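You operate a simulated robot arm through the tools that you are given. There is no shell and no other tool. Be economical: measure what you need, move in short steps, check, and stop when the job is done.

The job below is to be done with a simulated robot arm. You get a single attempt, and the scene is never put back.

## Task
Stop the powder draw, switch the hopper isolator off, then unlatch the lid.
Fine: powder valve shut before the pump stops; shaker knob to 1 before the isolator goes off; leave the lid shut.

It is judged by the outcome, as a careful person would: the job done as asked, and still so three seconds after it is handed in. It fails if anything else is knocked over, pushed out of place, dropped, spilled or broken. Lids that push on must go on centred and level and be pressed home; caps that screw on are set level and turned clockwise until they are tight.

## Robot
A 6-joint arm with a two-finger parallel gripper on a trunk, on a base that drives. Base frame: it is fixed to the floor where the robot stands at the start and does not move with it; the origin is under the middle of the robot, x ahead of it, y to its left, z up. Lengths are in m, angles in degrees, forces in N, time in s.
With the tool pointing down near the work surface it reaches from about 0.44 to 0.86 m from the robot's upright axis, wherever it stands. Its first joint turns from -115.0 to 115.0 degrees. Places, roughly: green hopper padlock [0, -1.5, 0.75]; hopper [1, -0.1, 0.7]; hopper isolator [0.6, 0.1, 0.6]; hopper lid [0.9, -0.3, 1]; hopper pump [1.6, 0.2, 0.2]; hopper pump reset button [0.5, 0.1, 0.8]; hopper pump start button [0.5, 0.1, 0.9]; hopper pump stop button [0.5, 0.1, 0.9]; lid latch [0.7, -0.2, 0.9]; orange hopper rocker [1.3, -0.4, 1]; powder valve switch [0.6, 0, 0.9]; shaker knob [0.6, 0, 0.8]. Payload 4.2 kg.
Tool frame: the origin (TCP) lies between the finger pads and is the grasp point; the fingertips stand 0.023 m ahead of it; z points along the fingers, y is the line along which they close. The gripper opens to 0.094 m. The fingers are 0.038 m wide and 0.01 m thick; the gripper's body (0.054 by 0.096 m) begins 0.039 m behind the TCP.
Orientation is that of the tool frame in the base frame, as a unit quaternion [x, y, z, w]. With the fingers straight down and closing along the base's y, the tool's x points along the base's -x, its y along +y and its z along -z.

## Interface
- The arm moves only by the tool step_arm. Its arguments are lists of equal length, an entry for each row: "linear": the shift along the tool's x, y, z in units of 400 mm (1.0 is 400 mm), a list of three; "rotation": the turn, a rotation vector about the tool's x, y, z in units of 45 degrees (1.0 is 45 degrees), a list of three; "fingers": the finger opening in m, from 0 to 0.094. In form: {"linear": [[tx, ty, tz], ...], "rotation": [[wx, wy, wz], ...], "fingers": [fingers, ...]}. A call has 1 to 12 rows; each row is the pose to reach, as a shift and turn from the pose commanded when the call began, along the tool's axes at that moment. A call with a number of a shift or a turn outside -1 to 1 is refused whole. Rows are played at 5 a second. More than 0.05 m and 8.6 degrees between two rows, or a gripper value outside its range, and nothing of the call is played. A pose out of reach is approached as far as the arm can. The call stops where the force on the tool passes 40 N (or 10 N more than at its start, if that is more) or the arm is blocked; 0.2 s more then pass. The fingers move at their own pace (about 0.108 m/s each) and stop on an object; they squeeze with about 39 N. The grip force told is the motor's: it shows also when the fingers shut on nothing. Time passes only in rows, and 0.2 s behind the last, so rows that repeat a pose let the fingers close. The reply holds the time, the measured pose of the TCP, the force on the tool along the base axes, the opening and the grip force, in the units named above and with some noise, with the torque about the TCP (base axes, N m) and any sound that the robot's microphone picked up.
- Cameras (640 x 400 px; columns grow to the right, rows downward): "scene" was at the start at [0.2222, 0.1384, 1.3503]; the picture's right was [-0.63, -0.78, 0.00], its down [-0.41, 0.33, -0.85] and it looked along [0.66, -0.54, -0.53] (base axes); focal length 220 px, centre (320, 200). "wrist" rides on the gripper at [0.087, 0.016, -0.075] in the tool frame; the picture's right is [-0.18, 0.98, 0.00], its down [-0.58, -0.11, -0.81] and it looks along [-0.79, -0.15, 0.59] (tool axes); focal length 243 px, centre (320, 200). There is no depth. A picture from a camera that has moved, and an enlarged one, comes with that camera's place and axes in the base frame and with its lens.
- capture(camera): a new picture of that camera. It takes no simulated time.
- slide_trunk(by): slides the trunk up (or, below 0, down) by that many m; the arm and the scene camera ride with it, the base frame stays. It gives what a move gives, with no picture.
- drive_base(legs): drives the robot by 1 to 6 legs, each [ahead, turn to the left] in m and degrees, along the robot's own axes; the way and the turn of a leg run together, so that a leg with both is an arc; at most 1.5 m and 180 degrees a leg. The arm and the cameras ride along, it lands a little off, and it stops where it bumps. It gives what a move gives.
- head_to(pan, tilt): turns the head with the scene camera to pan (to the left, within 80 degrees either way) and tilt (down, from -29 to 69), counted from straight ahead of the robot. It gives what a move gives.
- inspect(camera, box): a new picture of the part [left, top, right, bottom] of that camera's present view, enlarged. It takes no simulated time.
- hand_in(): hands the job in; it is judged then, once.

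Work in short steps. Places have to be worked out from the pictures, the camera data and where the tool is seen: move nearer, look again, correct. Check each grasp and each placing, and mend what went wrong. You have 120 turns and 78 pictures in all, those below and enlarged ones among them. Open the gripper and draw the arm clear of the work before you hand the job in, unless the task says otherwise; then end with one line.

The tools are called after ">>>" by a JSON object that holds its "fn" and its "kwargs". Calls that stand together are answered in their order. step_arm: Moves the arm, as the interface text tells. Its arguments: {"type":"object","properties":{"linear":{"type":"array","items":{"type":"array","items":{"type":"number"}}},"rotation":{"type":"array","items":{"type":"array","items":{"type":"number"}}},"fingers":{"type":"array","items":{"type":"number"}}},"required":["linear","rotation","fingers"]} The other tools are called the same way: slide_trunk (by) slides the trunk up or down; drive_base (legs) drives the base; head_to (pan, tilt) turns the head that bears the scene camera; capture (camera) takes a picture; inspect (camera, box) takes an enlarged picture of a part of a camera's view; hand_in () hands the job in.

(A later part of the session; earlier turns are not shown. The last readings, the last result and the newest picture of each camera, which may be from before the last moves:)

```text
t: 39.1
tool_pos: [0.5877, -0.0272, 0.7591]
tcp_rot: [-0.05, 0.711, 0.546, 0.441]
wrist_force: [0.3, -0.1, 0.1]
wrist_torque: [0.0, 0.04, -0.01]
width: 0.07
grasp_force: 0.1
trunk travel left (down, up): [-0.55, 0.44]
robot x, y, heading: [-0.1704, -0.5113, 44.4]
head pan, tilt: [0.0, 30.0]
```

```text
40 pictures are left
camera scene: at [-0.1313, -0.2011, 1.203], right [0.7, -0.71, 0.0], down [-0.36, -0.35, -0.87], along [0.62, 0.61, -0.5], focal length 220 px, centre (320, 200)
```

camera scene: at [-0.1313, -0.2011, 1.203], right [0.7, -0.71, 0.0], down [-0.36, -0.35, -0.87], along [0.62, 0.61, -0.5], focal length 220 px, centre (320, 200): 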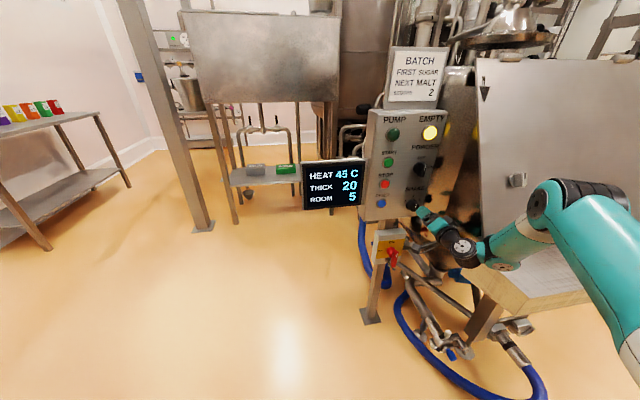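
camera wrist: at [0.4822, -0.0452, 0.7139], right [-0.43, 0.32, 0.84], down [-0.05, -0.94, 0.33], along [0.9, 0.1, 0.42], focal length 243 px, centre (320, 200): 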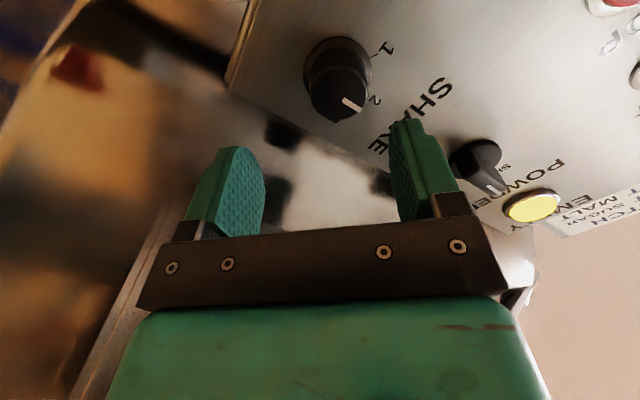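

Knob estimate now (0.631,0.057,0.762); TCP is 11 mm right of it and 94 mm off the panel. Centre and advance 57 mm.

>>> {"fn": "step_arm", "kwargs": {"linear": [[0.014, 0.025, 0], [0.014, 0.025, 0.05], [0.014, 0.025, 0.1], [0.014, 0.025, 0.142], [0.014, 0.025, 0.142]], "rotation": [[0, 0, 0], [0, 0, 0], [0, 0, 0], [0, 0, 0], [0, 0, 0]], "fingers": [0.07, 0.07, 0.07, 0.07, 0.07]}}

>>> {"fn": "capture", "kwargs": {"camera": "wrist"}}

>>> {"fn": "inspect", "kwargs": {"camera": "scene", "box": [380, 170, 460, 230]}}

```text
t: 40.3
tool_pos: [0.6046, 0.0384, 0.7657]
tcp_rot: [-0.058, 0.709, 0.549, 0.439]
wrist_force: [0.8, 0.8, -0.1]
wrist_torque: [0.01, -0.01, -0.01]
width: 0.0701
grasp_force: 0.0
trunk travel left (down, up): [-0.55, 0.44]
robot x, y, heading: [-0.1694, -0.5098, 44.9]
head pan, tilt: [0.0, 30.0]
```

```text
39 pictures are left
camera wrist: at [0.5004, 0.0182, 0.7196], right [-0.44, 0.31, 0.84], down [-0.04, -0.94, 0.33], along [0.9, 0.11, 0.43], focal length 243 px, centre (320, 200)
```

wrist: 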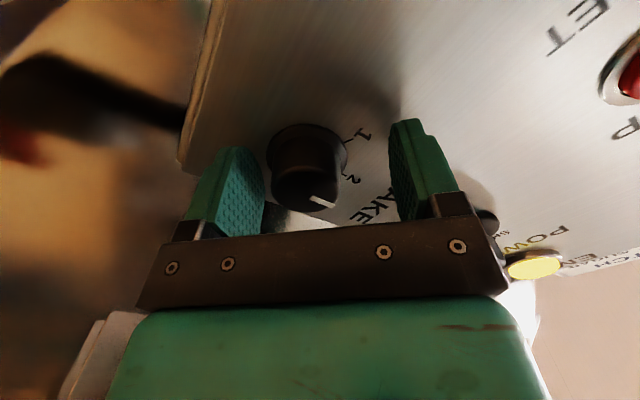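

```text
6.67 times, centred on (420, 200) of scene
camera zoom: at [-0.1355, -0.1976, 1.2026], right [0.71, -0.71, 0.0], down [-0.35, -0.35, -0.87], along [0.61, 0.61, -0.5], focal length 1466 px, centre (-347, 200)
```

zoom: 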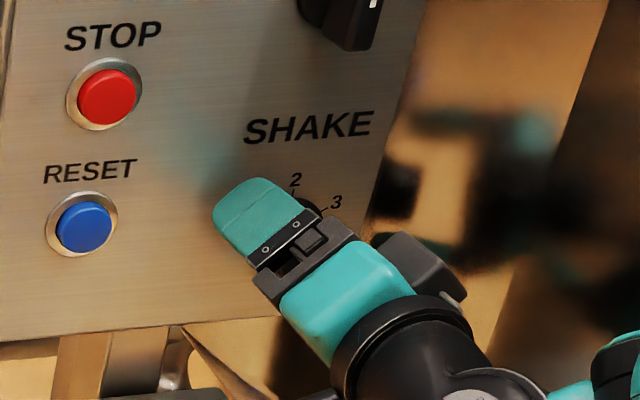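

Knob sits ~8 mm off toward the lower-right finger; shift -8 mm along tool y, then close.

>>> {"fn": "step_arm", "kwargs": {"linear": [[0, -0.02, 0], [0, -0.02, 0], [0, -0.02, 0], [0, -0.02, 0], [0, -0.02, 0]], "rotation": [[0, 0, 0], [0, 0, 0], [0, 0, 0], [0, 0, 0], [0, 0, 0]], "fingers": [0.07, 0.04, 0, 0, 0]}}

>>> {"fn": "capture", "kwargs": {"camera": "wrist"}}

```text
t: 41.0
tool_pos: [0.6075, 0.0364, 0.7596]
tcp_rot: [-0.064, 0.713, 0.538, 0.445]
wrist_force: [33.5, -68.7, -43.4]
wrist_torque: [-0.48, 1.23, -2.53]
width: 0.0396
grasp_force: 39.3
trunk travel left (down, up): [-0.55, 0.44]
robot x, y, heading: [-0.1702, -0.5103, 45.2]
head pan, tilt: [0.0, 30.0]
stopped in row 3: the force on the tool passed its limit at 54 N (the readings are from after the stop); the commanded pose is now the measured one
```

```text
37 pictures are left
camera wrist: at [0.504, 0.0161, 0.7121], right [-0.45, 0.33, 0.83], down [-0.05, -0.94, 0.35], along [0.89, 0.12, 0.44], focal length 243 px, centre (320, 200)
```

wrist: 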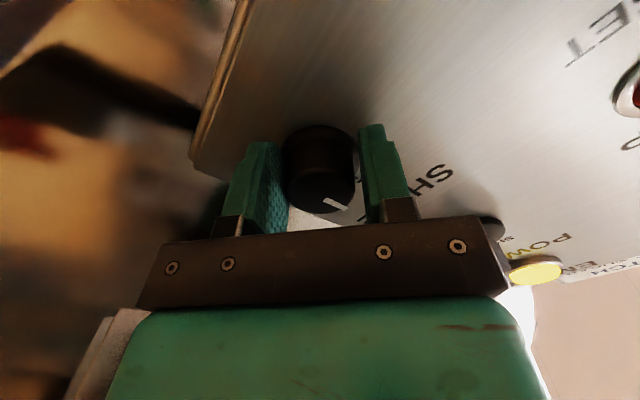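

Knob pushes the lower finger: still off-centre. Open slightly, shift another 4 mm along -y, close again.

>>> {"fn": "step_arm", "kwargs": {"linear": [[0, 0, 0], [0, 0, 0]], "rotation": [[0, 0, 0], [0, 0, 0]], "fingers": [0.06, 0.06]}}

>>> {"fn": "capture", "kwargs": {"camera": "wrist"}}

```text
t: 41.6
tool_pos: [0.6038, 0.039, 0.7638]
tcp_rot: [-0.063, 0.708, 0.549, 0.439]
wrist_force: [0.0, 0.3, 0.7]
wrist_torque: [0.01, 0.03, 0.0]
width: 0.06
grasp_force: 0.1
trunk travel left (down, up): [-0.55, 0.44]
robot x, y, heading: [-0.1695, -0.5072, 45.6]
head pan, tilt: [0.0, 30.0]
```

```text
36 pictures are left
camera wrist: at [0.4999, 0.0179, 0.716], right [-0.45, 0.31, 0.84], down [-0.03, -0.94, 0.33], along [0.89, 0.12, 0.43], focal length 243 px, centre (320, 200)
```

wrist: 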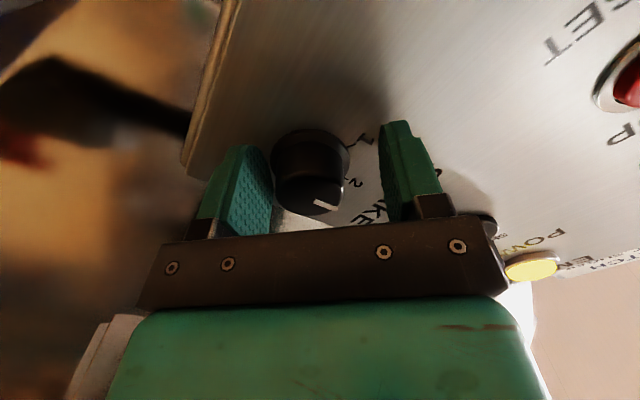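

Still ~7 mm off; shift along -y and look before closing.

>>> {"fn": "step_arm", "kwargs": {"linear": [[0, -0.02, 0], [0, -0.02, 0], [0, -0.02, 0]], "rotation": [[0, 0, 0], [0, 0, 0], [0, 0, 0]], "fingers": [0.06, 0.06, 0.06]}}

>>> {"fn": "capture", "kwargs": {"camera": "wrist"}}

```text
t: 42.4
tool_pos: [0.6056, 0.0426, 0.7635]
tcp_rot: [-0.069, 0.705, 0.552, 0.44]
wrist_force: [-0.1, -0.7, -1.5]
wrist_torque: [0.02, -0.02, -0.04]
width: 0.0598
grasp_force: 0.0
trunk travel left (down, up): [-0.55, 0.44]
robot x, y, heading: [-0.1696, -0.5109, 45.4]
head pan, tilt: [0.0, 30.0]
```

```text
35 pictures are left
camera wrist: at [0.5019, 0.0198, 0.716], right [-0.46, 0.31, 0.83], down [-0.03, -0.94, 0.33], along [0.89, 0.13, 0.44], focal length 243 px, centre (320, 200)
```

wrist: 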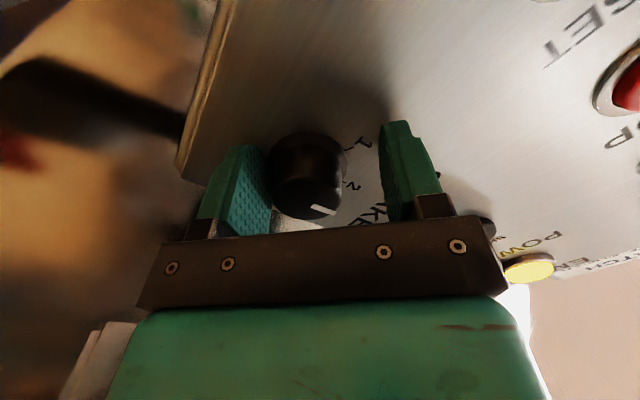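

The arm isn't following the small -y shift; I retract 4 cm, apply the shift there, and compare readings.

>>> {"fn": "step_arm", "kwargs": {"linear": [[0, 0, -0.05], [0, 0, -0.1], [0, 0, -0.1]], "rotation": [[0, 0, 0], [0, 0, 0], [0, 0, 0]], "fingers": [0.06, 0.06, 0.06]}}

>>> {"fn": "step_arm", "kwargs": {"linear": [[0, -0.02, 0], [0, -0.02, 0], [0, -0.02, 0]], "rotation": [[0, 0, 0], [0, 0, 0], [0, 0, 0]], "fingers": [0.06, 0.06, 0.06]}}

>>> {"fn": "capture", "kwargs": {"camera": "scene"}}

```text
t: 43.2
tool_pos: [0.5908, -0.0132, 0.7547]
tcp_rot: [-0.054, 0.71, 0.549, 0.438]
wrist_force: [0.3, 0.2, -0.7]
wrist_torque: [0.01, -0.02, 0.01]
width: 0.0602
grasp_force: 0.1
trunk travel left (down, up): [-0.55, 0.44]
robot x, y, heading: [-0.1735, -0.5064, 45.1]
head pan, tilt: [0.0, 30.0]
```

```text
t: 44.0
tool_pos: [0.5917, -0.0147, 0.753]
tcp_rot: [-0.056, 0.71, 0.546, 0.441]
wrist_force: [0.0, -0.6, 0.7]
wrist_torque: [0.03, 0.0, 0.03]
width: 0.0601
grasp_force: 0.0
trunk travel left (down, up): [-0.55, 0.44]
robot x, y, heading: [-0.1699, -0.5133, 44.8]
head pan, tilt: [0.0, 30.0]
```

```text
34 pictures are left
camera scene: at [-0.151, -0.2083, 1.2083], right [0.7, -0.71, 0.0], down [-0.34, -0.35, -0.87], along [0.62, 0.61, -0.49], focal length 220 px, centre (320, 200)
```

scene: 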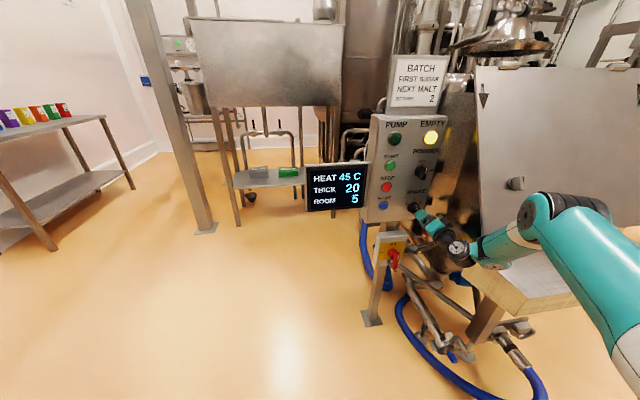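

The camera pose suggests the robot is rocking slightly. I wait a second and check the pose again.

>>> {"fn": "step_arm", "kwargs": {"linear": [[0, 0, 0], [0, 0, 0], [0, 0, 0], [0, 0, 0], [0, 0, 0]], "rotation": [[0, 0, 0], [0, 0, 0], [0, 0, 0], [0, 0, 0], [0, 0, 0]], "fingers": [0.06, 0.06, 0.06, 0.06, 0.06]}}

>>> {"fn": "inspect", "kwargs": {"camera": "scene", "box": [400, 180, 640, 340]}}

```text
t: 45.2
tool_pos: [0.5923, -0.0144, 0.7519]
tcp_rot: [-0.056, 0.71, 0.547, 0.44]
wrist_force: [0.0, 0.5, 0.6]
wrist_torque: [-0.02, -0.02, 0.01]
width: 0.0601
grasp_force: 0.2
trunk travel left (down, up): [-0.55, 0.44]
robot x, y, heading: [-0.1735, -0.5084, 44.9]
head pan, tilt: [0.0, 30.0]
```

```text
2.50 times, centred on (520, 260) of scene
camera zoom: at [-0.1517, -0.2101, 1.2092], right [0.7, -0.71, 0.0], down [-0.34, -0.34, -0.87], along [0.62, 0.61, -0.49], focal length 550 px, centre (-180, 50)
```

zoom: 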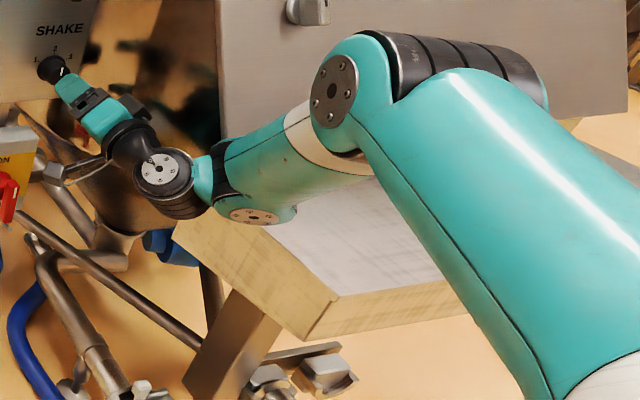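

The forearm is resting on the hopper's tray edge, tipping the robot slightly. I raise the trunk to relieve it, back the base straight off, and will then re-approach from the left side of the tray.

>>> {"fn": "slide_trunk", "kwargs": {"by": 0.2}}

>>> {"fn": "drive_base", "kwargs": {"legs": [[-0.3, 0]]}}

>>> {"fn": "capture", "kwargs": {"camera": "scene"}}

```text
t: 47.4
tool_pos: [0.5986, -0.0098, 0.946]
tcp_rot: [-0.056, 0.71, 0.546, 0.441]
wrist_force: [0.4, -0.1, -0.1]
wrist_torque: [-0.02, 0.0, -0.01]
width: 0.0598
grasp_force: 0.0
trunk travel left (down, up): [-0.75, 0.24]
robot x, y, heading: [-0.1716, -0.5068, 44.9]
head pan, tilt: [0.0, 30.0]
```

```text
t: 49.0
tool_pos: [0.4504, -0.1444, 0.9777]
tcp_rot: [-0.053, 0.694, 0.558, 0.451]
wrist_force: [-0.1, 2.5, -1.8]
wrist_torque: [0.07, -0.04, -0.07]
width: 0.0599
grasp_force: 0.0
trunk travel left (down, up): [-0.75, 0.24]
robot x, y, heading: [-0.2933, -0.6296, 48.7]
head pan, tilt: [0.0, 30.0]
stopped in leg 1: the robot was blocked; the commanded pose is now the measured one
```

```text
32 pictures are left
camera scene: at [-0.2546, -0.2868, 1.4029], right [0.75, -0.66, 0.0], down [-0.35, -0.4, -0.85], along [0.56, 0.64, -0.52], focal length 220 px, centre (320, 200)
```

scene: 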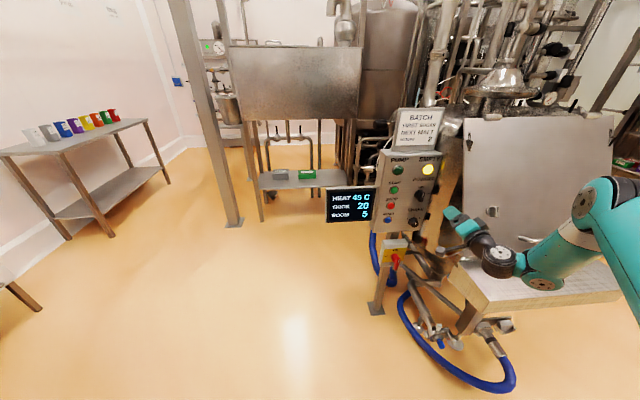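

Something behind blocked the base. I ease forward 4 cm and look back on both sides.

>>> {"fn": "drive_base", "kwargs": {"legs": [[0.04, 0]]}}

>>> {"fn": "head_to", "kwargs": {"pan": -80, "tilt": 45}}

>>> {"fn": "capture", "kwargs": {"camera": "scene"}}

>>> {"fn": "head_to", "kwargs": {"pan": 80, "tilt": 45}}

>>> {"fn": "capture", "kwargs": {"camera": "scene"}}

```text
t: 49.7
tool_pos: [0.4327, -0.1674, 1.0037]
tcp_rot: [-0.054, 0.679, 0.565, 0.465]
wrist_force: [0.9, 1.2, -0.8]
wrist_torque: [0.08, -0.02, -0.05]
width: 0.0599
grasp_force: 0.1
trunk travel left (down, up): [-0.75, 0.24]
robot x, y, heading: [-0.2891, -0.6197, 49.1]
head pan, tilt: [0.0, 30.0]
stopped in leg 1: the robot was blocked; the commanded pose is now the measured one
```

```text
t: 51.2
tool_pos: [0.4328, -0.1669, 1.0048]
tcp_rot: [-0.053, 0.679, 0.567, 0.464]
wrist_force: [-0.6, 0.4, 0.7]
wrist_torque: [0.01, 0.0, 0.0]
width: 0.0599
grasp_force: 0.1
trunk travel left (down, up): [-0.75, 0.24]
robot x, y, heading: [-0.2902, -0.6213, 49.1]
head pan, tilt: [-80.0, 45.0]
```

```text
31 pictures are left
camera scene: at [-0.2519, -0.4046, 1.3818], right [-0.51, -0.86, 0.02], down [-0.61, 0.35, -0.71], along [0.6, -0.37, -0.71], focal length 220 px, centre (320, 200)
```

scene: 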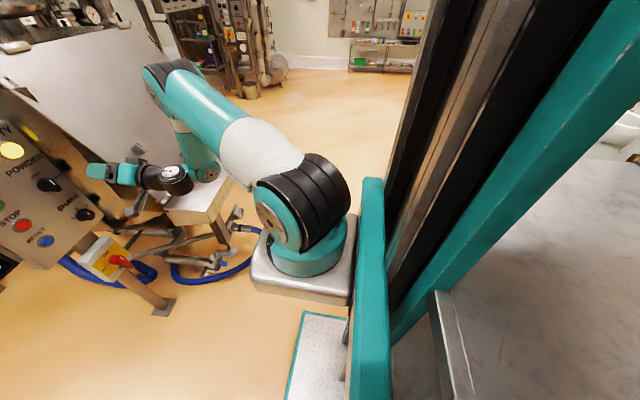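

```text
t: 53.7
tool_pos: [0.433, -0.1684, 1.0052]
tcp_rot: [-0.053, 0.678, 0.567, 0.464]
wrist_force: [0.0, 0.4, -0.7]
wrist_torque: [-0.03, 0.02, -0.01]
width: 0.0599
grasp_force: 0.1
trunk travel left (down, up): [-0.75, 0.24]
robot x, y, heading: [-0.2875, -0.6216, 49.1]
head pan, tilt: [80.0, 45.0]
```

```text
30 pictures are left
camera scene: at [-0.3734, -0.2997, 1.3819], right [0.78, 0.63, -0.02], down [0.44, -0.56, -0.71], along [-0.45, 0.54, -0.71], focal length 220 px, centre (320, 200)
```

scene: 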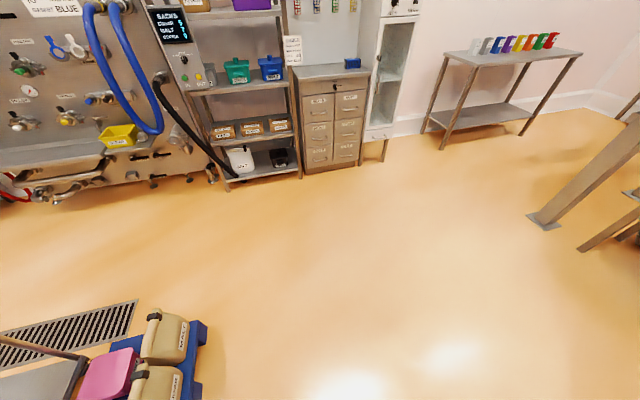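

Robot pitched ~1° and the arm seems constrained. I look again at the arm and tray, zoomed, before moving anything.

>>> {"fn": "head_to", "kwargs": {"pan": -60, "tilt": 40}}

>>> {"fn": "inspect", "kwargs": {"camera": "scene", "box": [120, 60, 440, 260]}}

>>> {"fn": "inspect", "kwargs": {"camera": "scene", "box": [160, 240, 440, 400]}}

```text
t: 55.9
tool_pos: [0.4332, -0.1682, 1.0051]
tcp_rot: [-0.054, 0.678, 0.567, 0.464]
wrist_force: [0.5, 1.2, -0.4]
wrist_torque: [0.0, -0.01, 0.0]
width: 0.0603
grasp_force: 0.2
trunk travel left (down, up): [-0.75, 0.24]
robot x, y, heading: [-0.2892, -0.6231, 49.2]
head pan, tilt: [-60.0, 40.0]
```

```text
2.00 times, centred on (280, 160) of scene
camera zoom: at [-0.2384, -0.3788, 1.3886], right [-0.19, -0.98, 0.01], down [-0.64, 0.11, -0.76], along [0.75, -0.15, -0.65], focal length 440 px, centre (400, 280)
```

zoom: 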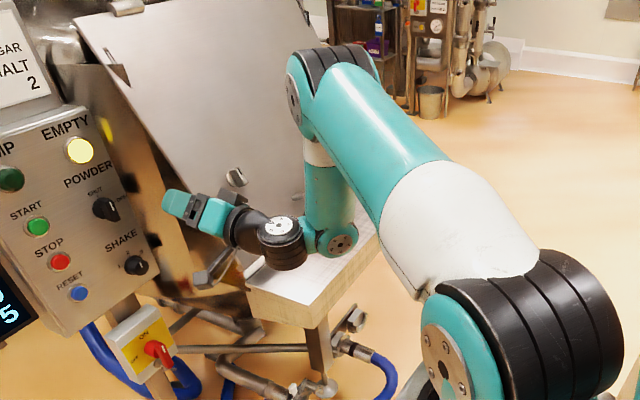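

```text
2.29 times, centred on (300, 320) of scene
camera zoom: at [-0.2384, -0.3788, 1.3886], right [-0.19, -0.98, 0.01], down [-0.64, 0.11, -0.76], along [0.75, -0.15, -0.65], focal length 502 px, centre (366, -74)
```

zoom: 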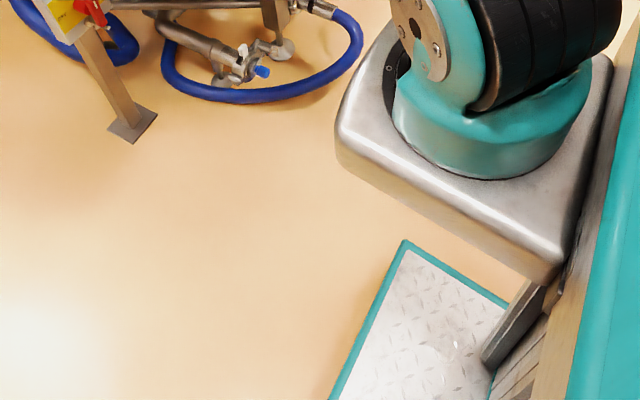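

The arm seems caught near the lid/tray. I zoom tightly at the forearm end, and use the wrist camera as well.

>>> {"fn": "inspect", "kwargs": {"camera": "scene", "box": [220, 120, 320, 220]}}

>>> {"fn": "inspect", "kwargs": {"camera": "scene", "box": [0, 0, 640, 400]}}

```text
4.00 times, centred on (270, 170) of scene
camera zoom: at [-0.2384, -0.3788, 1.3886], right [-0.19, -0.98, 0.01], down [-0.64, 0.11, -0.76], along [0.75, -0.15, -0.65], focal length 880 px, centre (520, 320)
```

zoom: 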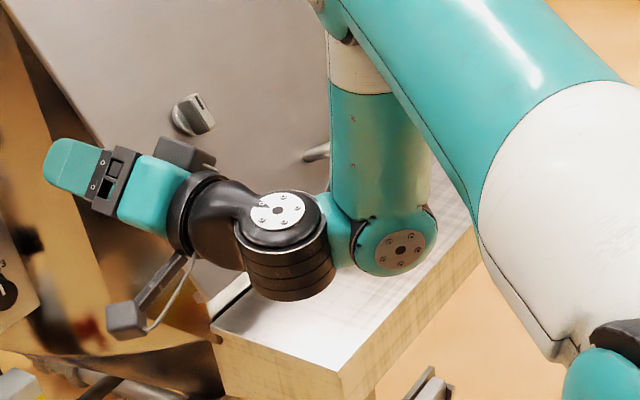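

```text
1.00 times, centred on (320, 200) of scene (not enlarged: the box is as wide or as high as the picture)
camera zoom: at [-0.2384, -0.3788, 1.3886], right [-0.19, -0.98, 0.01], down [-0.64, 0.11, -0.76], along [0.75, -0.15, -0.65], focal length 220 px, centre (320, 200)
```

zoom: 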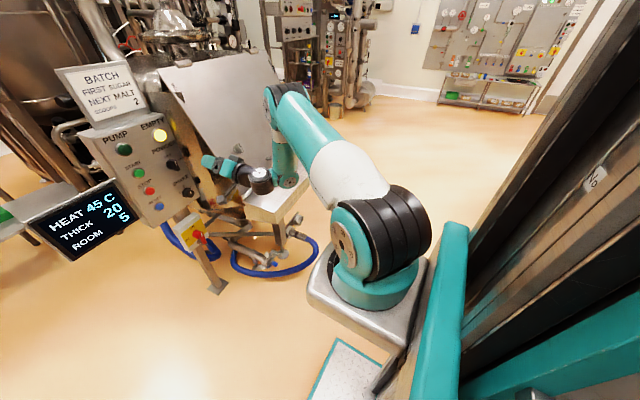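

Nothing touches the arm now; the base's rear seems to have caught something (rear lifted ~1°). I drive forward a bit more firmly; ahead is free (tool ~18 cm off the panel).

>>> {"fn": "drive_base", "kwargs": {"legs": [[0.08, 0]]}}

>>> {"fn": "head_to", "kwargs": {"pan": -80, "tilt": 20}}

>>> {"fn": "capture", "kwargs": {"camera": "scene"}}

```text
t: 57.0
tool_pos: [0.4817, -0.1098, 1.0035]
tcp_rot: [-0.055, 0.679, 0.567, 0.464]
wrist_force: [-0.1, 0.1, 0.8]
wrist_torque: [-0.03, -0.02, 0.02]
width: 0.0602
grasp_force: 0.2
trunk travel left (down, up): [-0.75, 0.24]
robot x, y, heading: [-0.2343, -0.562, 48.8]
head pan, tilt: [-60.0, 40.0]
```

```text
t: 57.8
tool_pos: [0.4811, -0.1101, 1.0049]
tcp_rot: [-0.055, 0.678, 0.567, 0.464]
wrist_force: [0.0, 0.0, 0.3]
wrist_torque: [0.0, 0.0, 0.0]
width: 0.0598
grasp_force: 0.0
trunk travel left (down, up): [-0.75, 0.24]
robot x, y, heading: [-0.2332, -0.5577, 48.8]
head pan, tilt: [-80.0, 20.0]
```

```text
25 pictures are left
camera scene: at [-0.2034, -0.3681, 1.419], right [-0.51, -0.86, 0.0], down [-0.29, 0.18, -0.94], along [0.81, -0.48, -0.34], focal length 220 px, centre (320, 200)
```

scene: 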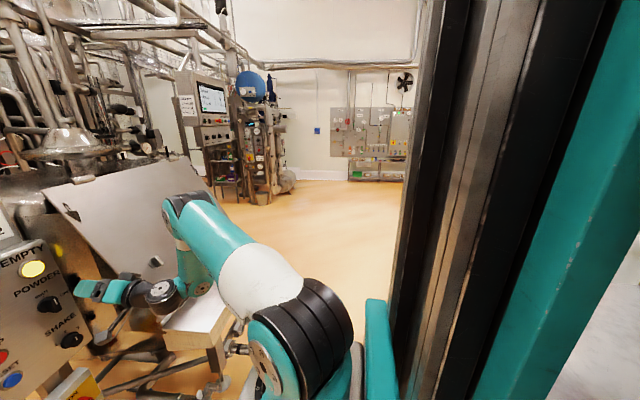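

The base is free and level again. The forearm had been over the tray because I stood too far right, so I'll come from the left: raise the trunk, un-roll and fold the tool back first.

>>> {"fn": "slide_trunk", "kwargs": {"by": 0.24}}

>>> {"fn": "step_arm", "kwargs": {"linear": [[0, 0, 0], [0, 0, 0], [0, 0, 0], [0, 0, 0], [0, 0, 0], [0, 0, 0]], "rotation": [[0, 0, -0.167], [0, 0, -0.333], [0, 0, -0.5], [0, 0, -0.667], [0, 0, -0.833], [0, 0, -1]], "fingers": [0.06, 0.06, 0.06, 0.06, 0.06, 0.06]}}

>>> {"fn": "step_arm", "kwargs": {"linear": [[-0.035, 0, -0.09], [-0.07, 0, -0.18], [-0.105, 0, -0.27], [-0.14, 0, -0.36], [-0.175, 0, -0.45], [-0.21, 0, -0.54], [-0.25, 0, -0.625]], "rotation": [[0, 0.143, 0], [0, 0.286, 0], [0, 0.429, 0], [0, 0.571, 0], [0, 0.714, 0], [0, 0.857, 0], [0, 1.0, 0]], "fingers": [0.06, 0.06, 0.06, 0.06, 0.06, 0.06, 0.06]}}

```text
t: 60.3
tool_pos: [0.4813, -0.1091, 1.2434]
tcp_rot: [-0.055, 0.678, 0.568, 0.464]
wrist_force: [0.3, 0.4, 0.2]
wrist_torque: [-0.02, 0.0, 0.0]
width: 0.0598
grasp_force: 0.1
trunk travel left (down, up): [-0.99, 0.0]
robot x, y, heading: [-0.2369, -0.5613, 49.1]
head pan, tilt: [-80.0, 20.0]
```

```text
t: 61.7
tool_pos: [0.4809, -0.1094, 1.2443]
tcp_rot: [-0.311, 0.606, 0.346, 0.646]
wrist_force: [-0.1, -0.3, -0.8]
wrist_torque: [-0.01, -0.01, -0.04]
width: 0.06
grasp_force: 0.0
trunk travel left (down, up): [-0.99, 0.0]
robot x, y, heading: [-0.232, -0.5605, 49.0]
head pan, tilt: [-80.0, 20.0]
```

```text
t: 63.3
tool_pos: [0.3372, -0.3221, 1.3256]
tcp_rot: [-0.418, 0.808, 0.202, 0.363]
wrist_force: [0.3, 0.5, 0.6]
wrist_torque: [-0.03, 0.03, 0.0]
width: 0.0599
grasp_force: 0.2
trunk travel left (down, up): [-0.99, 0.0]
robot x, y, heading: [-0.24, -0.5675, 49.2]
head pan, tilt: [-80.0, 20.0]
```

Tool now at radius 0.63 and above everything. Drive a bit forward, turn left, forward, and turn right to face the panel from the left.

>>> {"fn": "drive_base", "kwargs": {"legs": [[0.1, 0], [0, 56], [0.4, 0], [0, -97]]}}

>>> {"fn": "head_to", "kwargs": {"pan": -10, "tilt": 40}}

>>> {"fn": "capture", "kwargs": {"camera": "scene"}}

```text
t: 73.2
tool_pos: [0.308, -0.2987, 1.327]
tcp_rot: [-0.111, 0.902, 0.063, 0.413]
wrist_force: [0.3, 0.9, 0.4]
wrist_torque: [0.02, -0.01, -0.01]
width: 0.0601
grasp_force: 0.1
trunk travel left (down, up): [-0.99, 0.0]
robot x, y, heading: [-0.2853, -0.1069, 8.5]
head pan, tilt: [-80.0, 20.0]
```

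```text
t: 74.6
tool_pos: [0.3065, -0.2988, 1.3263]
tcp_rot: [-0.112, 0.902, 0.062, 0.411]
wrist_force: [0.6, 0.5, 0.4]
wrist_torque: [0.0, -0.02, -0.02]
width: 0.0603
grasp_force: 0.2
trunk travel left (down, up): [-0.99, 0.0]
robot x, y, heading: [-0.2881, -0.1051, 8.4]
head pan, tilt: [-10.0, 40.0]
```

```text
24 pictures are left
camera scene: at [-0.0764, 0.106, 1.6277], right [-0.03, -1.0, 0.0], down [-0.64, 0.02, -0.77], along [0.77, -0.02, -0.64], focal length 220 px, centre (320, 200)
```

scene: 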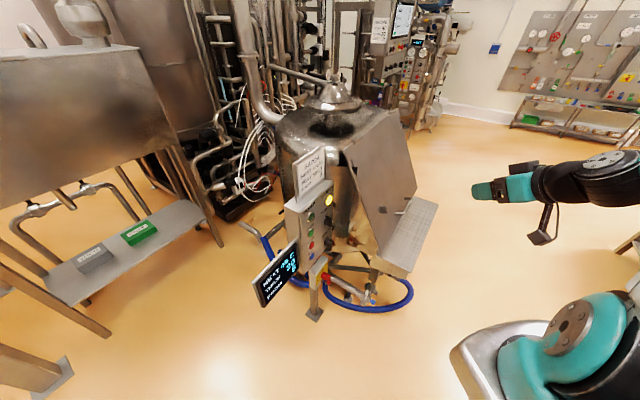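

The hopper stands in place. From here I level the tool and move forward, then yaw it left to face the panel.

>>> {"fn": "step_arm", "kwargs": {"linear": [[-0.03, 0.033, 0.08], [-0.061, 0.067, 0.159], [-0.091, 0.1, 0.239], [-0.121, 0.134, 0.319], [-0.152, 0.167, 0.398], [-0.182, 0.2, 0.478], [-0.2125, 0.234, 0.558]], "rotation": [[0, -0.129, 0], [0, -0.259, 0], [0, -0.388, 0], [0, -0.517, 0], [0, -0.646, 0], [0, -0.776, 0], [0, -0.905, 0]], "fingers": [0.07, 0.07, 0.07, 0.07, 0.07, 0.07, 0.07]}}

>>> {"fn": "step_arm", "kwargs": {"linear": [[0, 0, 0], [0, 0, 0], [0, 0, 0], [0, 0, 0], [0, 0, 0], [0, 0, 0]], "rotation": [[-0.15, 0, 0], [-0.3, 0, 0], [-0.45, 0, 0], [-0.6, 0, 0], [-0.75, 0, 0], [-0.896, 0, 0]], "fingers": [0.07, 0.07, 0.07, 0.07, 0.07, 0.07]}}

```text
t: 76.2
tool_pos: [0.5237, -0.1467, 1.2555]
tcp_rot: [-0.081, 0.703, 0.097, 0.699]
wrist_force: [-1.0, -0.2, -0.3]
wrist_torque: [0.03, 0.04, 0.04]
width: 0.0698
grasp_force: 0.0
out of reach, approached as far as the arm can: row 6, 7
trunk travel left (down, up): [-0.99, 0.0]
robot x, y, heading: [-0.2817, -0.1081, 8.7]
head pan, tilt: [-10.0, 40.0]
```

```text
t: 77.6
tool_pos: [0.5402, -0.1405, 1.2558]
tcp_rot: [-0.32, 0.634, 0.329, 0.623]
wrist_force: [0.1, 0.0, 0.3]
wrist_torque: [-0.02, 0.02, 0.0]
width: 0.07
grasp_force: 0.0
out of reach, approached as far as the arm can: row 6
trunk travel left (down, up): [-0.99, 0.0]
robot x, y, heading: [-0.286, -0.1086, 8.7]
head pan, tilt: [-10.0, 40.0]
```

Tool now faces the panel. I shift 4 cm left and forward, then lower the trunk to shaker height.

>>> {"fn": "step_arm", "kwargs": {"linear": [[0, 0.05, 0.05], [0, 0.09, 0.1]], "rotation": [[0, 0, 0], [0, 0, 0]], "fingers": [0.07, 0.07]}}

>>> {"fn": "slide_trunk", "kwargs": {"by": -0.49}}

>>> {"fn": "capture", "kwargs": {"camera": "wrist"}}

>>> {"fn": "capture", "kwargs": {"camera": "scene"}}

```text
t: 78.2
tool_pos: [0.5341, -0.0855, 1.2577]
tcp_rot: [-0.32, 0.625, 0.335, 0.628]
wrist_force: [0.6, 0.0, -0.3]
wrist_torque: [-0.02, -0.01, 0.02]
width: 0.07
grasp_force: 0.0
trunk travel left (down, up): [-0.99, 0.0]
robot x, y, heading: [-0.2865, -0.1064, 8.6]
head pan, tilt: [-10.0, 40.0]
```

```text
refused: -0.49 is not a number from -0.4 to 0.4
```

```text
23 pictures are left
camera wrist: at [0.4764, -0.1354, 1.1708], right [-0.8, 0.56, 0.2], down [-0.37, -0.73, 0.57], along [0.47, 0.38, 0.8], focal length 243 px, centre (320, 200)
```

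wrist: 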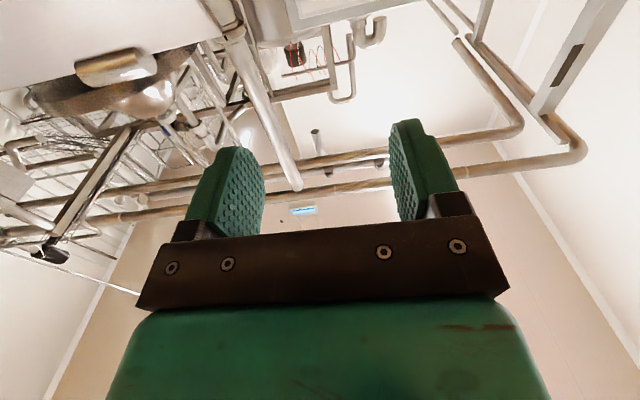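

```text
22 pictures are left
camera scene: at [-0.0764, 0.1057, 1.6277], right [-0.03, -1.0, 0.0], down [-0.64, 0.02, -0.77], along [0.77, -0.02, -0.64], focal length 220 px, centre (320, 200)
```

scene: 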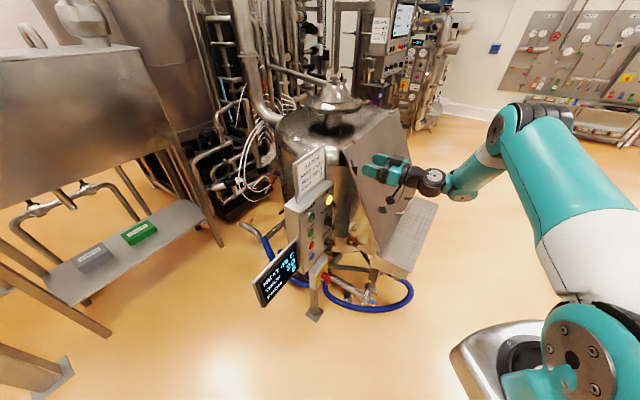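

The slide is limited to 0.4 per call; do it in two, now with more clearance from the tray (about 10 cm for the forearm joint).

>>> {"fn": "slide_trunk", "kwargs": {"by": -0.25}}

>>> {"fn": "slide_trunk", "kwargs": {"by": -0.245}}

>>> {"fn": "capture", "kwargs": {"camera": "scene"}}

```text
t: 80.8
tool_pos: [0.533, -0.0866, 1.0069]
tcp_rot: [-0.319, 0.626, 0.334, 0.628]
wrist_force: [-0.5, 0.4, 0.3]
wrist_torque: [0.0, 0.01, 0.01]
width: 0.07
grasp_force: 0.0
trunk travel left (down, up): [-0.74, 0.25]
robot x, y, heading: [-0.2842, -0.1059, 8.6]
head pan, tilt: [-10.0, 40.0]
```

```text
t: 83.3
tool_pos: [0.5339, -0.0865, 0.7619]
tcp_rot: [-0.32, 0.626, 0.334, 0.628]
wrist_force: [0.5, 0.9, -0.3]
wrist_torque: [0.0, 0.01, -0.04]
width: 0.07
grasp_force: 0.0
trunk travel left (down, up): [-0.495, 0.495]
robot x, y, heading: [-0.2788, -0.1058, 8.3]
head pan, tilt: [-10.0, 40.0]
```

```text
21 pictures are left
camera scene: at [-0.0764, 0.1061, 1.1327], right [-0.03, -1.0, 0.0], down [-0.64, 0.02, -0.77], along [0.77, -0.02, -0.64], focal length 220 px, centre (320, 200)
```

scene: 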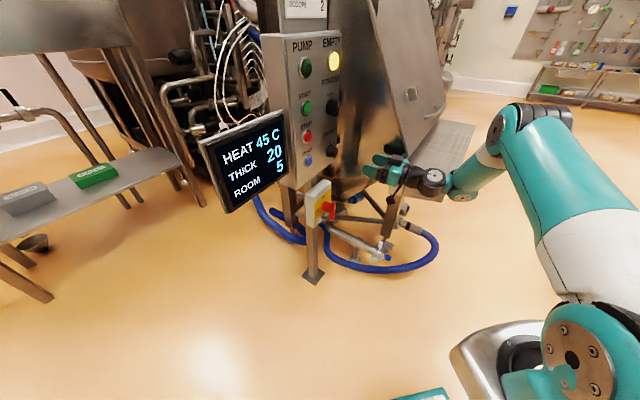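

Robot is level and clear. Pre-roll +45° here, then advance 9 cm and look.

>>> {"fn": "step_arm", "kwargs": {"linear": [[0, 0, 0], [0, 0, 0], [0, 0, 0], [0, 0, 0], [0, 0, 0], [0, 0, 0], [0, 0, 0.1], [0, 0, 0.17], [0, 0, 0.225], [0, 0, 0.225]], "rotation": [[0, 0, 0.167], [0, 0, 0.333], [0, 0, 0.5], [0, 0, 0.667], [0, 0, 0.833], [0, 0, 1], [0, 0, 1], [0, 0, 1], [0, 0, 1], [0, 0, 1]], "fingers": [0.07, 0.07, 0.07, 0.07, 0.07, 0.07, 0.07, 0.07, 0.07, 0.07]}}

>>> {"fn": "capture", "kwargs": {"camera": "wrist"}}

```text
t: 85.5
tool_pos: [0.5849, -0.0142, 0.7634]
tcp_rot: [-0.054, 0.7, 0.548, 0.454]
wrist_force: [0.0, -0.1, 1.2]
wrist_torque: [0.01, 0.0, -0.01]
width: 0.0699
grasp_force: 0.0
trunk travel left (down, up): [-0.495, 0.495]
robot x, y, heading: [-0.2816, -0.1068, 8.2]
head pan, tilt: [-10.0, 40.0]
```

```text
20 pictures are left
camera wrist: at [0.4823, -0.033, 0.714], right [-0.46, 0.31, 0.83], down [-0.06, -0.95, 0.32], along [0.89, 0.09, 0.45], focal length 243 px, centre (320, 200)
```

wrist: 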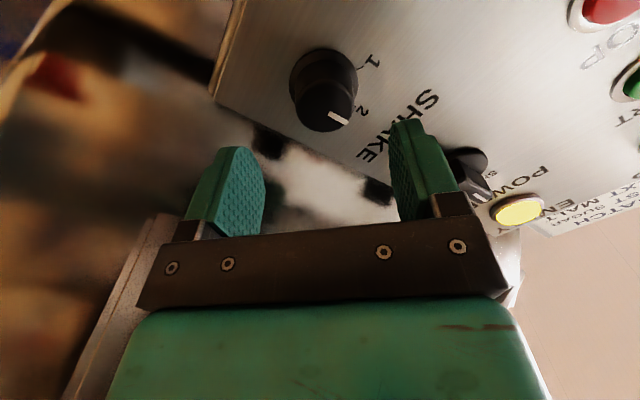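

Tracking is good; knob nearly centred (need +5 mm x, +2 mm y). Advance the remaining 49 mm and close.

>>> {"fn": "step_arm", "kwargs": {"linear": [[0.0125, 0.005, 0.04], [0.0125, 0.005, 0.085], [0.0125, 0.005, 0.122], [0.0125, 0.005, 0.122]], "rotation": [[0, 0, 0], [0, 0, 0], [0, 0, 0], [0, 0, 0]], "fingers": [0.07, 0.07, 0.07, 0.07]}}

>>> {"fn": "capture", "kwargs": {"camera": "wrist"}}

```text
t: 86.5
tool_pos: [0.61, 0.0291, 0.761]
tcp_rot: [-0.056, 0.7, 0.549, 0.453]
wrist_force: [-0.7, 1.3, -0.2]
wrist_torque: [0.0, -0.01, -0.05]
width: 0.0701
grasp_force: 0.1
trunk travel left (down, up): [-0.495, 0.495]
robot x, y, heading: [-0.2838, -0.1054, 8.4]
head pan, tilt: [-10.0, 40.0]
```

```text
19 pictures are left
camera wrist: at [0.5072, 0.0116, 0.7125], right [-0.46, 0.31, 0.83], down [-0.06, -0.95, 0.32], along [0.89, 0.09, 0.45], focal length 243 px, centre (320, 200)
```

wrist: 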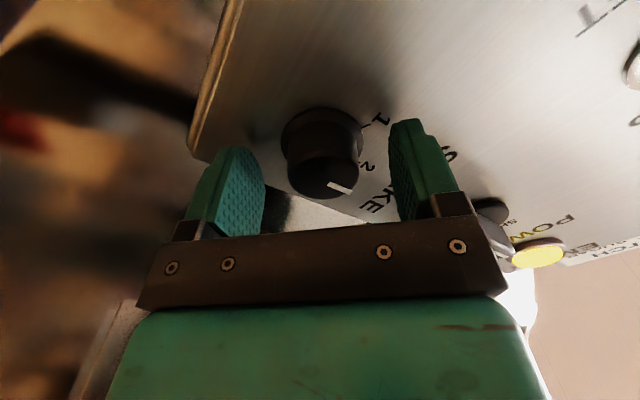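

Centred. Close on the knob.

>>> {"fn": "step_arm", "kwargs": {"linear": [[0, 0, 0], [0, 0, 0], [0, 0, 0], [0, 0, 0]], "rotation": [[0, 0, 0], [0, 0, 0], [0, 0, 0], [0, 0, 0]], "fingers": [0.04, 0.0, 0.0, 0.0]}}

```text
t: 87.5
tool_pos: [0.6091, 0.0289, 0.7634]
tcp_rot: [-0.056, 0.7, 0.549, 0.453]
wrist_force: [-3.0, 0.8, 3.6]
wrist_torque: [0.04, -0.05, 0.17]
width: 0.0357
grasp_force: 44.9
trunk travel left (down, up): [-0.495, 0.495]
robot x, y, heading: [-0.2846, -0.1061, 8.2]
head pan, tilt: [-10.0, 40.0]
```

Gripped at 36 mm with low side force. Turn 45° CCW, then 15° more.

>>> {"fn": "step_arm", "kwargs": {"linear": [[0, 0, 0], [0, 0, 0], [0, 0, 0], [0, 0, 0], [0, 0, 0], [0, 0, 0]], "rotation": [[0, 0, -0.167], [0, 0, -0.333], [0, 0, -0.5], [0, 0, -0.667], [0, 0, -0.833], [0, 0, -1]], "fingers": [0, 0, 0, 0, 0, 0]}}

>>> {"fn": "step_arm", "kwargs": {"linear": [[0, 0, 0], [0, 0, 0], [0, 0, 0]], "rotation": [[0, 0, -0.17], [0, 0, -0.33], [0, 0, -0.33]], "fingers": [0, 0, 0]}}

>>> {"fn": "capture", "kwargs": {"camera": "wrist"}}

```text
t: 88.9
tool_pos: [0.6116, 0.0287, 0.7617]
tcp_rot: [-0.319, 0.626, 0.331, 0.63]
wrist_force: [31.2, -7.5, -0.1]
wrist_torque: [-0.4, 0.42, -0.42]
width: 0.0357
grasp_force: 44.8
trunk travel left (down, up): [-0.495, 0.495]
robot x, y, heading: [-0.2848, -0.1058, 8.2]
head pan, tilt: [-10.0, 40.0]
```

```text
t: 89.5
tool_pos: [0.6119, 0.0272, 0.7622]
tcp_rot: [-0.387, 0.587, 0.254, 0.664]
wrist_force: [8.1, 2.2, -4.3]
wrist_torque: [-0.35, 0.2, -0.69]
width: 0.0357
grasp_force: 45.0
trunk travel left (down, up): [-0.495, 0.495]
robot x, y, heading: [-0.2853, -0.1032, 8.4]
head pan, tilt: [-10.0, 40.0]
stopped in row 2: the force on the tool passed its limit at 42 N (the readings are from after the stop); the commanded pose is now the measured one
```

```text
18 pictures are left
camera wrist: at [0.571, -0.0331, 0.6728], right [-0.81, 0.58, -0.03], down [-0.49, -0.65, 0.58], along [0.32, 0.49, 0.81], focal length 243 px, centre (320, 200)
```

wrist: 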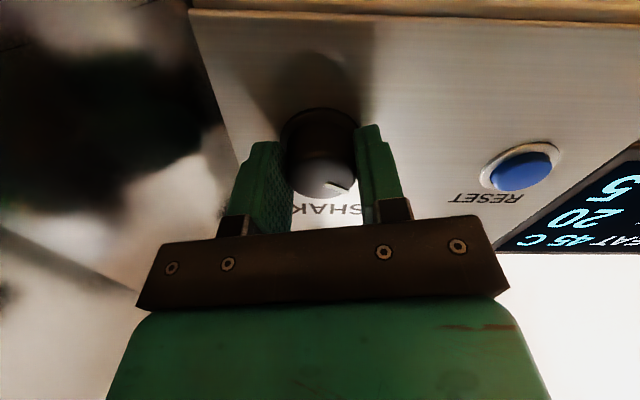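

Turned roughly 60° and hit some resistance. Release, back off 6 cm and view the mark.

>>> {"fn": "step_arm", "kwargs": {"linear": [[0, 0, 0], [0, 0, 0], [0, 0, -0.08], [0, 0, -0.16]], "rotation": [[0, 0, 0], [0, 0, 0], [0, 0, 0], [0, 0, 0]], "fingers": [0.07, 0.07, 0.07, 0.07]}}

>>> {"fn": "inspect", "kwargs": {"camera": "wrist", "box": [220, 40, 420, 190]}}

```text
t: 90.5
tool_pos: [0.5751, -0.0263, 0.7618]
tcp_rot: [-0.389, 0.585, 0.256, 0.664]
wrist_force: [-0.1, -1.0, 0.4]
wrist_torque: [0.02, -0.03, 0.0]
width: 0.0701
grasp_force: 0.1
trunk travel left (down, up): [-0.495, 0.495]
robot x, y, heading: [-0.287, -0.1051, 8.1]
head pan, tilt: [-10.0, 40.0]
```

```text
2.67 times, centred on (320, 115) of wrist
camera zoom: at [0.534, -0.0864, 0.6727], right [-0.81, 0.58, -0.03], down [-0.49, -0.65, 0.58], along [0.32, 0.49, 0.81], focal length 647 px, centre (320, 427)
```

zoom: 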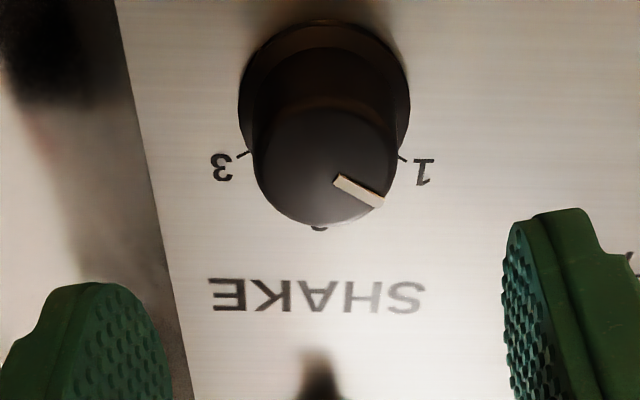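

The mark is at 1 (about 58–60°). Now back off, unroll, shift left over the isolator line (hub ~(0.594,0.078,0.525)) and lower the trunk.

>>> {"fn": "step_arm", "kwargs": {"linear": [[0, 0, -0.08], [0, 0, -0.15], [-0.023, 0.1025, -0.15]], "rotation": [[0, 0, 0.093], [0, 0, 0.186], [0, 0, 0.278]], "fingers": [0.07, 0.07, 0.07]}}

>>> {"fn": "slide_trunk", "kwargs": {"by": -0.23}}

>>> {"fn": "capture", "kwargs": {"camera": "wrist"}}

>>> {"fn": "capture", "kwargs": {"camera": "scene"}}

```text
t: 91.3
tool_pos: [0.5082, -0.0481, 0.7617]
tcp_rot: [-0.322, 0.628, 0.325, 0.629]
wrist_force: [-0.6, -0.1, -0.7]
wrist_torque: [0.02, 0.01, 0.02]
width: 0.07
grasp_force: 0.0
trunk travel left (down, up): [-0.495, 0.495]
robot x, y, heading: [-0.2843, -0.1075, 8.2]
head pan, tilt: [-10.0, 40.0]
```

```text
t: 93.8
tool_pos: [0.508, -0.0483, 0.5323]
tcp_rot: [-0.323, 0.628, 0.325, 0.629]
wrist_force: [0.1, -0.9, -0.2]
wrist_torque: [0.0, -0.01, -0.02]
width: 0.0697
grasp_force: 0.1
trunk travel left (down, up): [-0.265, 0.725]
robot x, y, heading: [-0.2825, -0.1053, 8.4]
head pan, tilt: [-10.0, 40.0]
```

```text
16 pictures are left
camera wrist: at [0.4515, -0.0984, 0.4452], right [-0.8, 0.57, 0.19], down [-0.38, -0.72, 0.58], along [0.46, 0.39, 0.79], focal length 243 px, centre (320, 200)
```

wrist: 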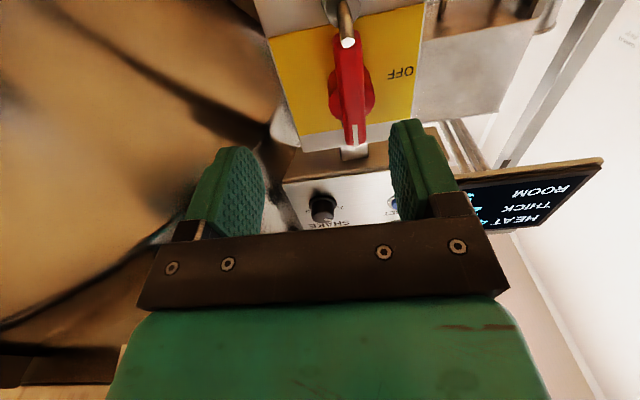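

```text
15 pictures are left
camera scene: at [-0.0762, 0.1059, 0.9027], right [-0.03, -1.0, 0.0], down [-0.64, 0.02, -0.77], along [0.77, -0.02, -0.64], focal length 220 px, centre (320, 200)
```

scene: 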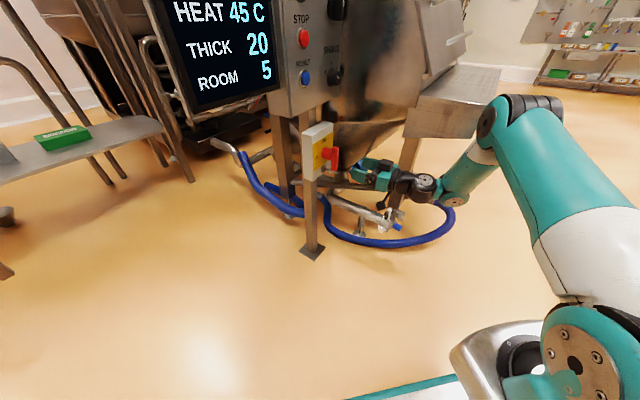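

Isolator handle centre is about (0.5575,0.057,0.56), bar vertical (ON), OFF at left. Move up 26 mm, left 22 mm and forward 6 cm, then look.

>>> {"fn": "step_arm", "kwargs": {"linear": [[-0.065, 0.055, 0], [-0.065, 0.055, 0.075], [-0.065, 0.055, 0.15], [-0.065, 0.055, 0.15]], "rotation": [[0, 0, 0], [0, 0, 0], [0, 0, 0], [0, 0, 0]], "fingers": [0.07, 0.07, 0.07, 0.07]}}

>>> {"fn": "capture", "kwargs": {"camera": "wrist"}}

>>> {"fn": "inspect", "kwargs": {"camera": "scene", "box": [290, 110, 450, 210]}}

```text
t: 94.8
tool_pos: [0.5256, 0.0129, 0.5575]
tcp_rot: [-0.322, 0.628, 0.325, 0.63]
wrist_force: [0.0, -0.4, -0.3]
wrist_torque: [-0.01, 0.0, 0.0]
width: 0.0698
grasp_force: 0.1
trunk travel left (down, up): [-0.265, 0.725]
robot x, y, heading: [-0.2812, -0.1071, 8.7]
head pan, tilt: [-10.0, 40.0]
```

```text
14 pictures are left
camera wrist: at [0.4683, -0.0358, 0.4716], right [-0.8, 0.57, 0.19], down [-0.38, -0.72, 0.58], along [0.46, 0.39, 0.79], focal length 243 px, centre (320, 200)
```

wrist: 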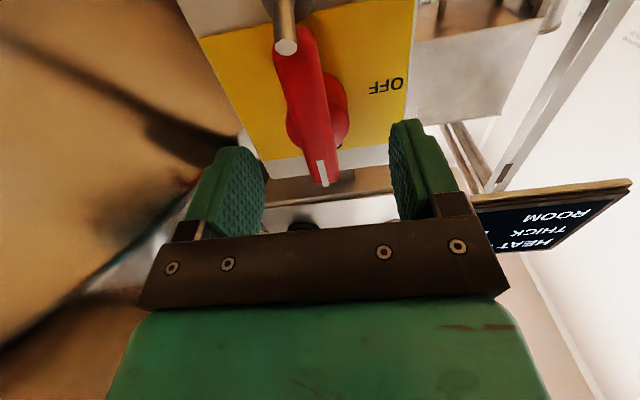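

```text
4.00 times, centred on (370, 160) of scene
camera zoom: at [-0.0762, 0.1059, 0.9026], right [-0.03, -1.0, 0.0], down [-0.64, 0.02, -0.77], along [0.77, -0.02, -0.64], focal length 880 px, centre (120, 360)
```

zoom: 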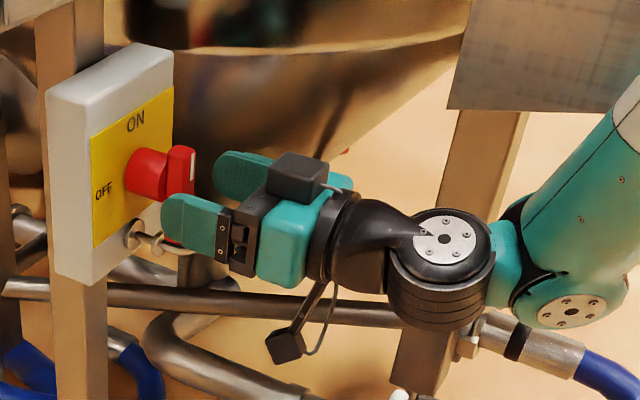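

Geometry checks out: bar vertical, aligned with the tool axis, front 6 cm off the panel plane. Advance 38 mm and close.

>>> {"fn": "step_arm", "kwargs": {"linear": [[0, 0, 0.04], [0, 0, 0.08], [0, 0, 0.095], [0, 0, 0.095], [0, 0, 0.095], [0, 0, 0.095], [0, 0, 0.095]], "rotation": [[0, 0, 0], [0, 0, 0], [0, 0, 0], [0, 0, 0], [0, 0, 0], [0, 0, 0], [0, 0, 0]], "fingers": [0.07, 0.07, 0.07, 0.04, 0, 0, 0]}}

>>> {"fn": "capture", "kwargs": {"camera": "wrist"}}

```text
t: 96.4
tool_pos: [0.5483, 0.0427, 0.5576]
tcp_rot: [-0.322, 0.628, 0.324, 0.631]
wrist_force: [18.9, 2.2, 1.0]
wrist_torque: [-0.1, 0.07, -1.03]
width: 0.0378
grasp_force: 44.9
trunk travel left (down, up): [-0.265, 0.725]
robot x, y, heading: [-0.2818, -0.1068, 8.6]
head pan, tilt: [-10.0, 40.0]
```

```text
12 pictures are left
camera wrist: at [0.4914, -0.0065, 0.4722], right [-0.8, 0.57, 0.18], down [-0.38, -0.72, 0.58], along [0.46, 0.39, 0.79], focal length 243 px, centre (320, 200)
```

wrist: 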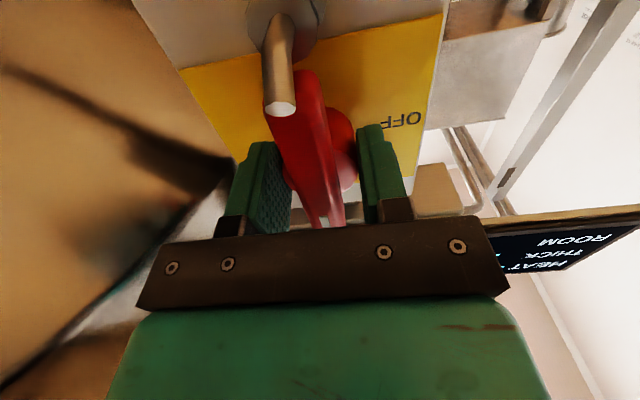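

Fingers landed on the round hub (38 mm) rather than the bar; open, back off 12 mm and re-grip the bar.

>>> {"fn": "step_arm", "kwargs": {"linear": [[0, 0, 0], [0, 0, 0], [0, 0, -0.03], [0, 0, -0.03], [0, 0, -0.03], [0, 0, -0.03], [0, 0, -0.03]], "rotation": [[0, 0, 0], [0, 0, 0], [0, 0, 0], [0, 0, 0], [0, 0, 0], [0, 0, 0], [0, 0, 0]], "fingers": [0.06, 0.06, 0.06, 0.04, 0.0, 0.0, 0.0]}}

```text
t: 98.0
tool_pos: [0.5408, 0.0333, 0.5574]
tcp_rot: [-0.322, 0.628, 0.324, 0.63]
wrist_force: [15.9, -2.1, -1.1]
wrist_torque: [-0.08, 0.06, -0.6]
width: 0.0376
grasp_force: 44.6
trunk travel left (down, up): [-0.265, 0.725]
robot x, y, heading: [-0.2837, -0.1098, 8.6]
head pan, tilt: [-10.0, 40.0]
```

Still the hub; back 9 mm more and re-grip.

>>> {"fn": "step_arm", "kwargs": {"linear": [[0, 0, 0], [0, 0, 0], [0, 0, -0.022], [0, 0, -0.022], [0, 0, -0.022], [0, 0, -0.022], [0, 0, -0.022]], "rotation": [[0, 0, 0], [0, 0, 0], [0, 0, 0], [0, 0, 0], [0, 0, 0], [0, 0, 0], [0, 0, 0]], "fingers": [0.06, 0.06, 0.06, 0.04, 0.0, 0.0, 0.0]}}

>>> {"fn": "capture", "kwargs": {"camera": "wrist"}}

```text
t: 99.6
tool_pos: [0.5354, 0.0262, 0.5565]
tcp_rot: [-0.323, 0.628, 0.324, 0.629]
wrist_force: [6.9, -0.8, -1.4]
wrist_torque: [-0.15, 0.06, -0.61]
width: 0.0181
grasp_force: 44.7
trunk travel left (down, up): [-0.265, 0.725]
robot x, y, heading: [-0.2833, -0.1034, 8.3]
head pan, tilt: [-10.0, 40.0]
```

```text
11 pictures are left
camera wrist: at [0.479, -0.0238, 0.4713], right [-0.8, 0.57, 0.19], down [-0.38, -0.72, 0.58], along [0.46, 0.39, 0.79], focal length 243 px, centre (320, 200)
```

wrist: 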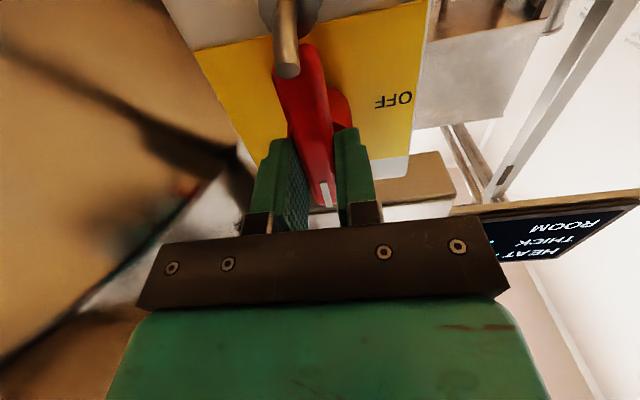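

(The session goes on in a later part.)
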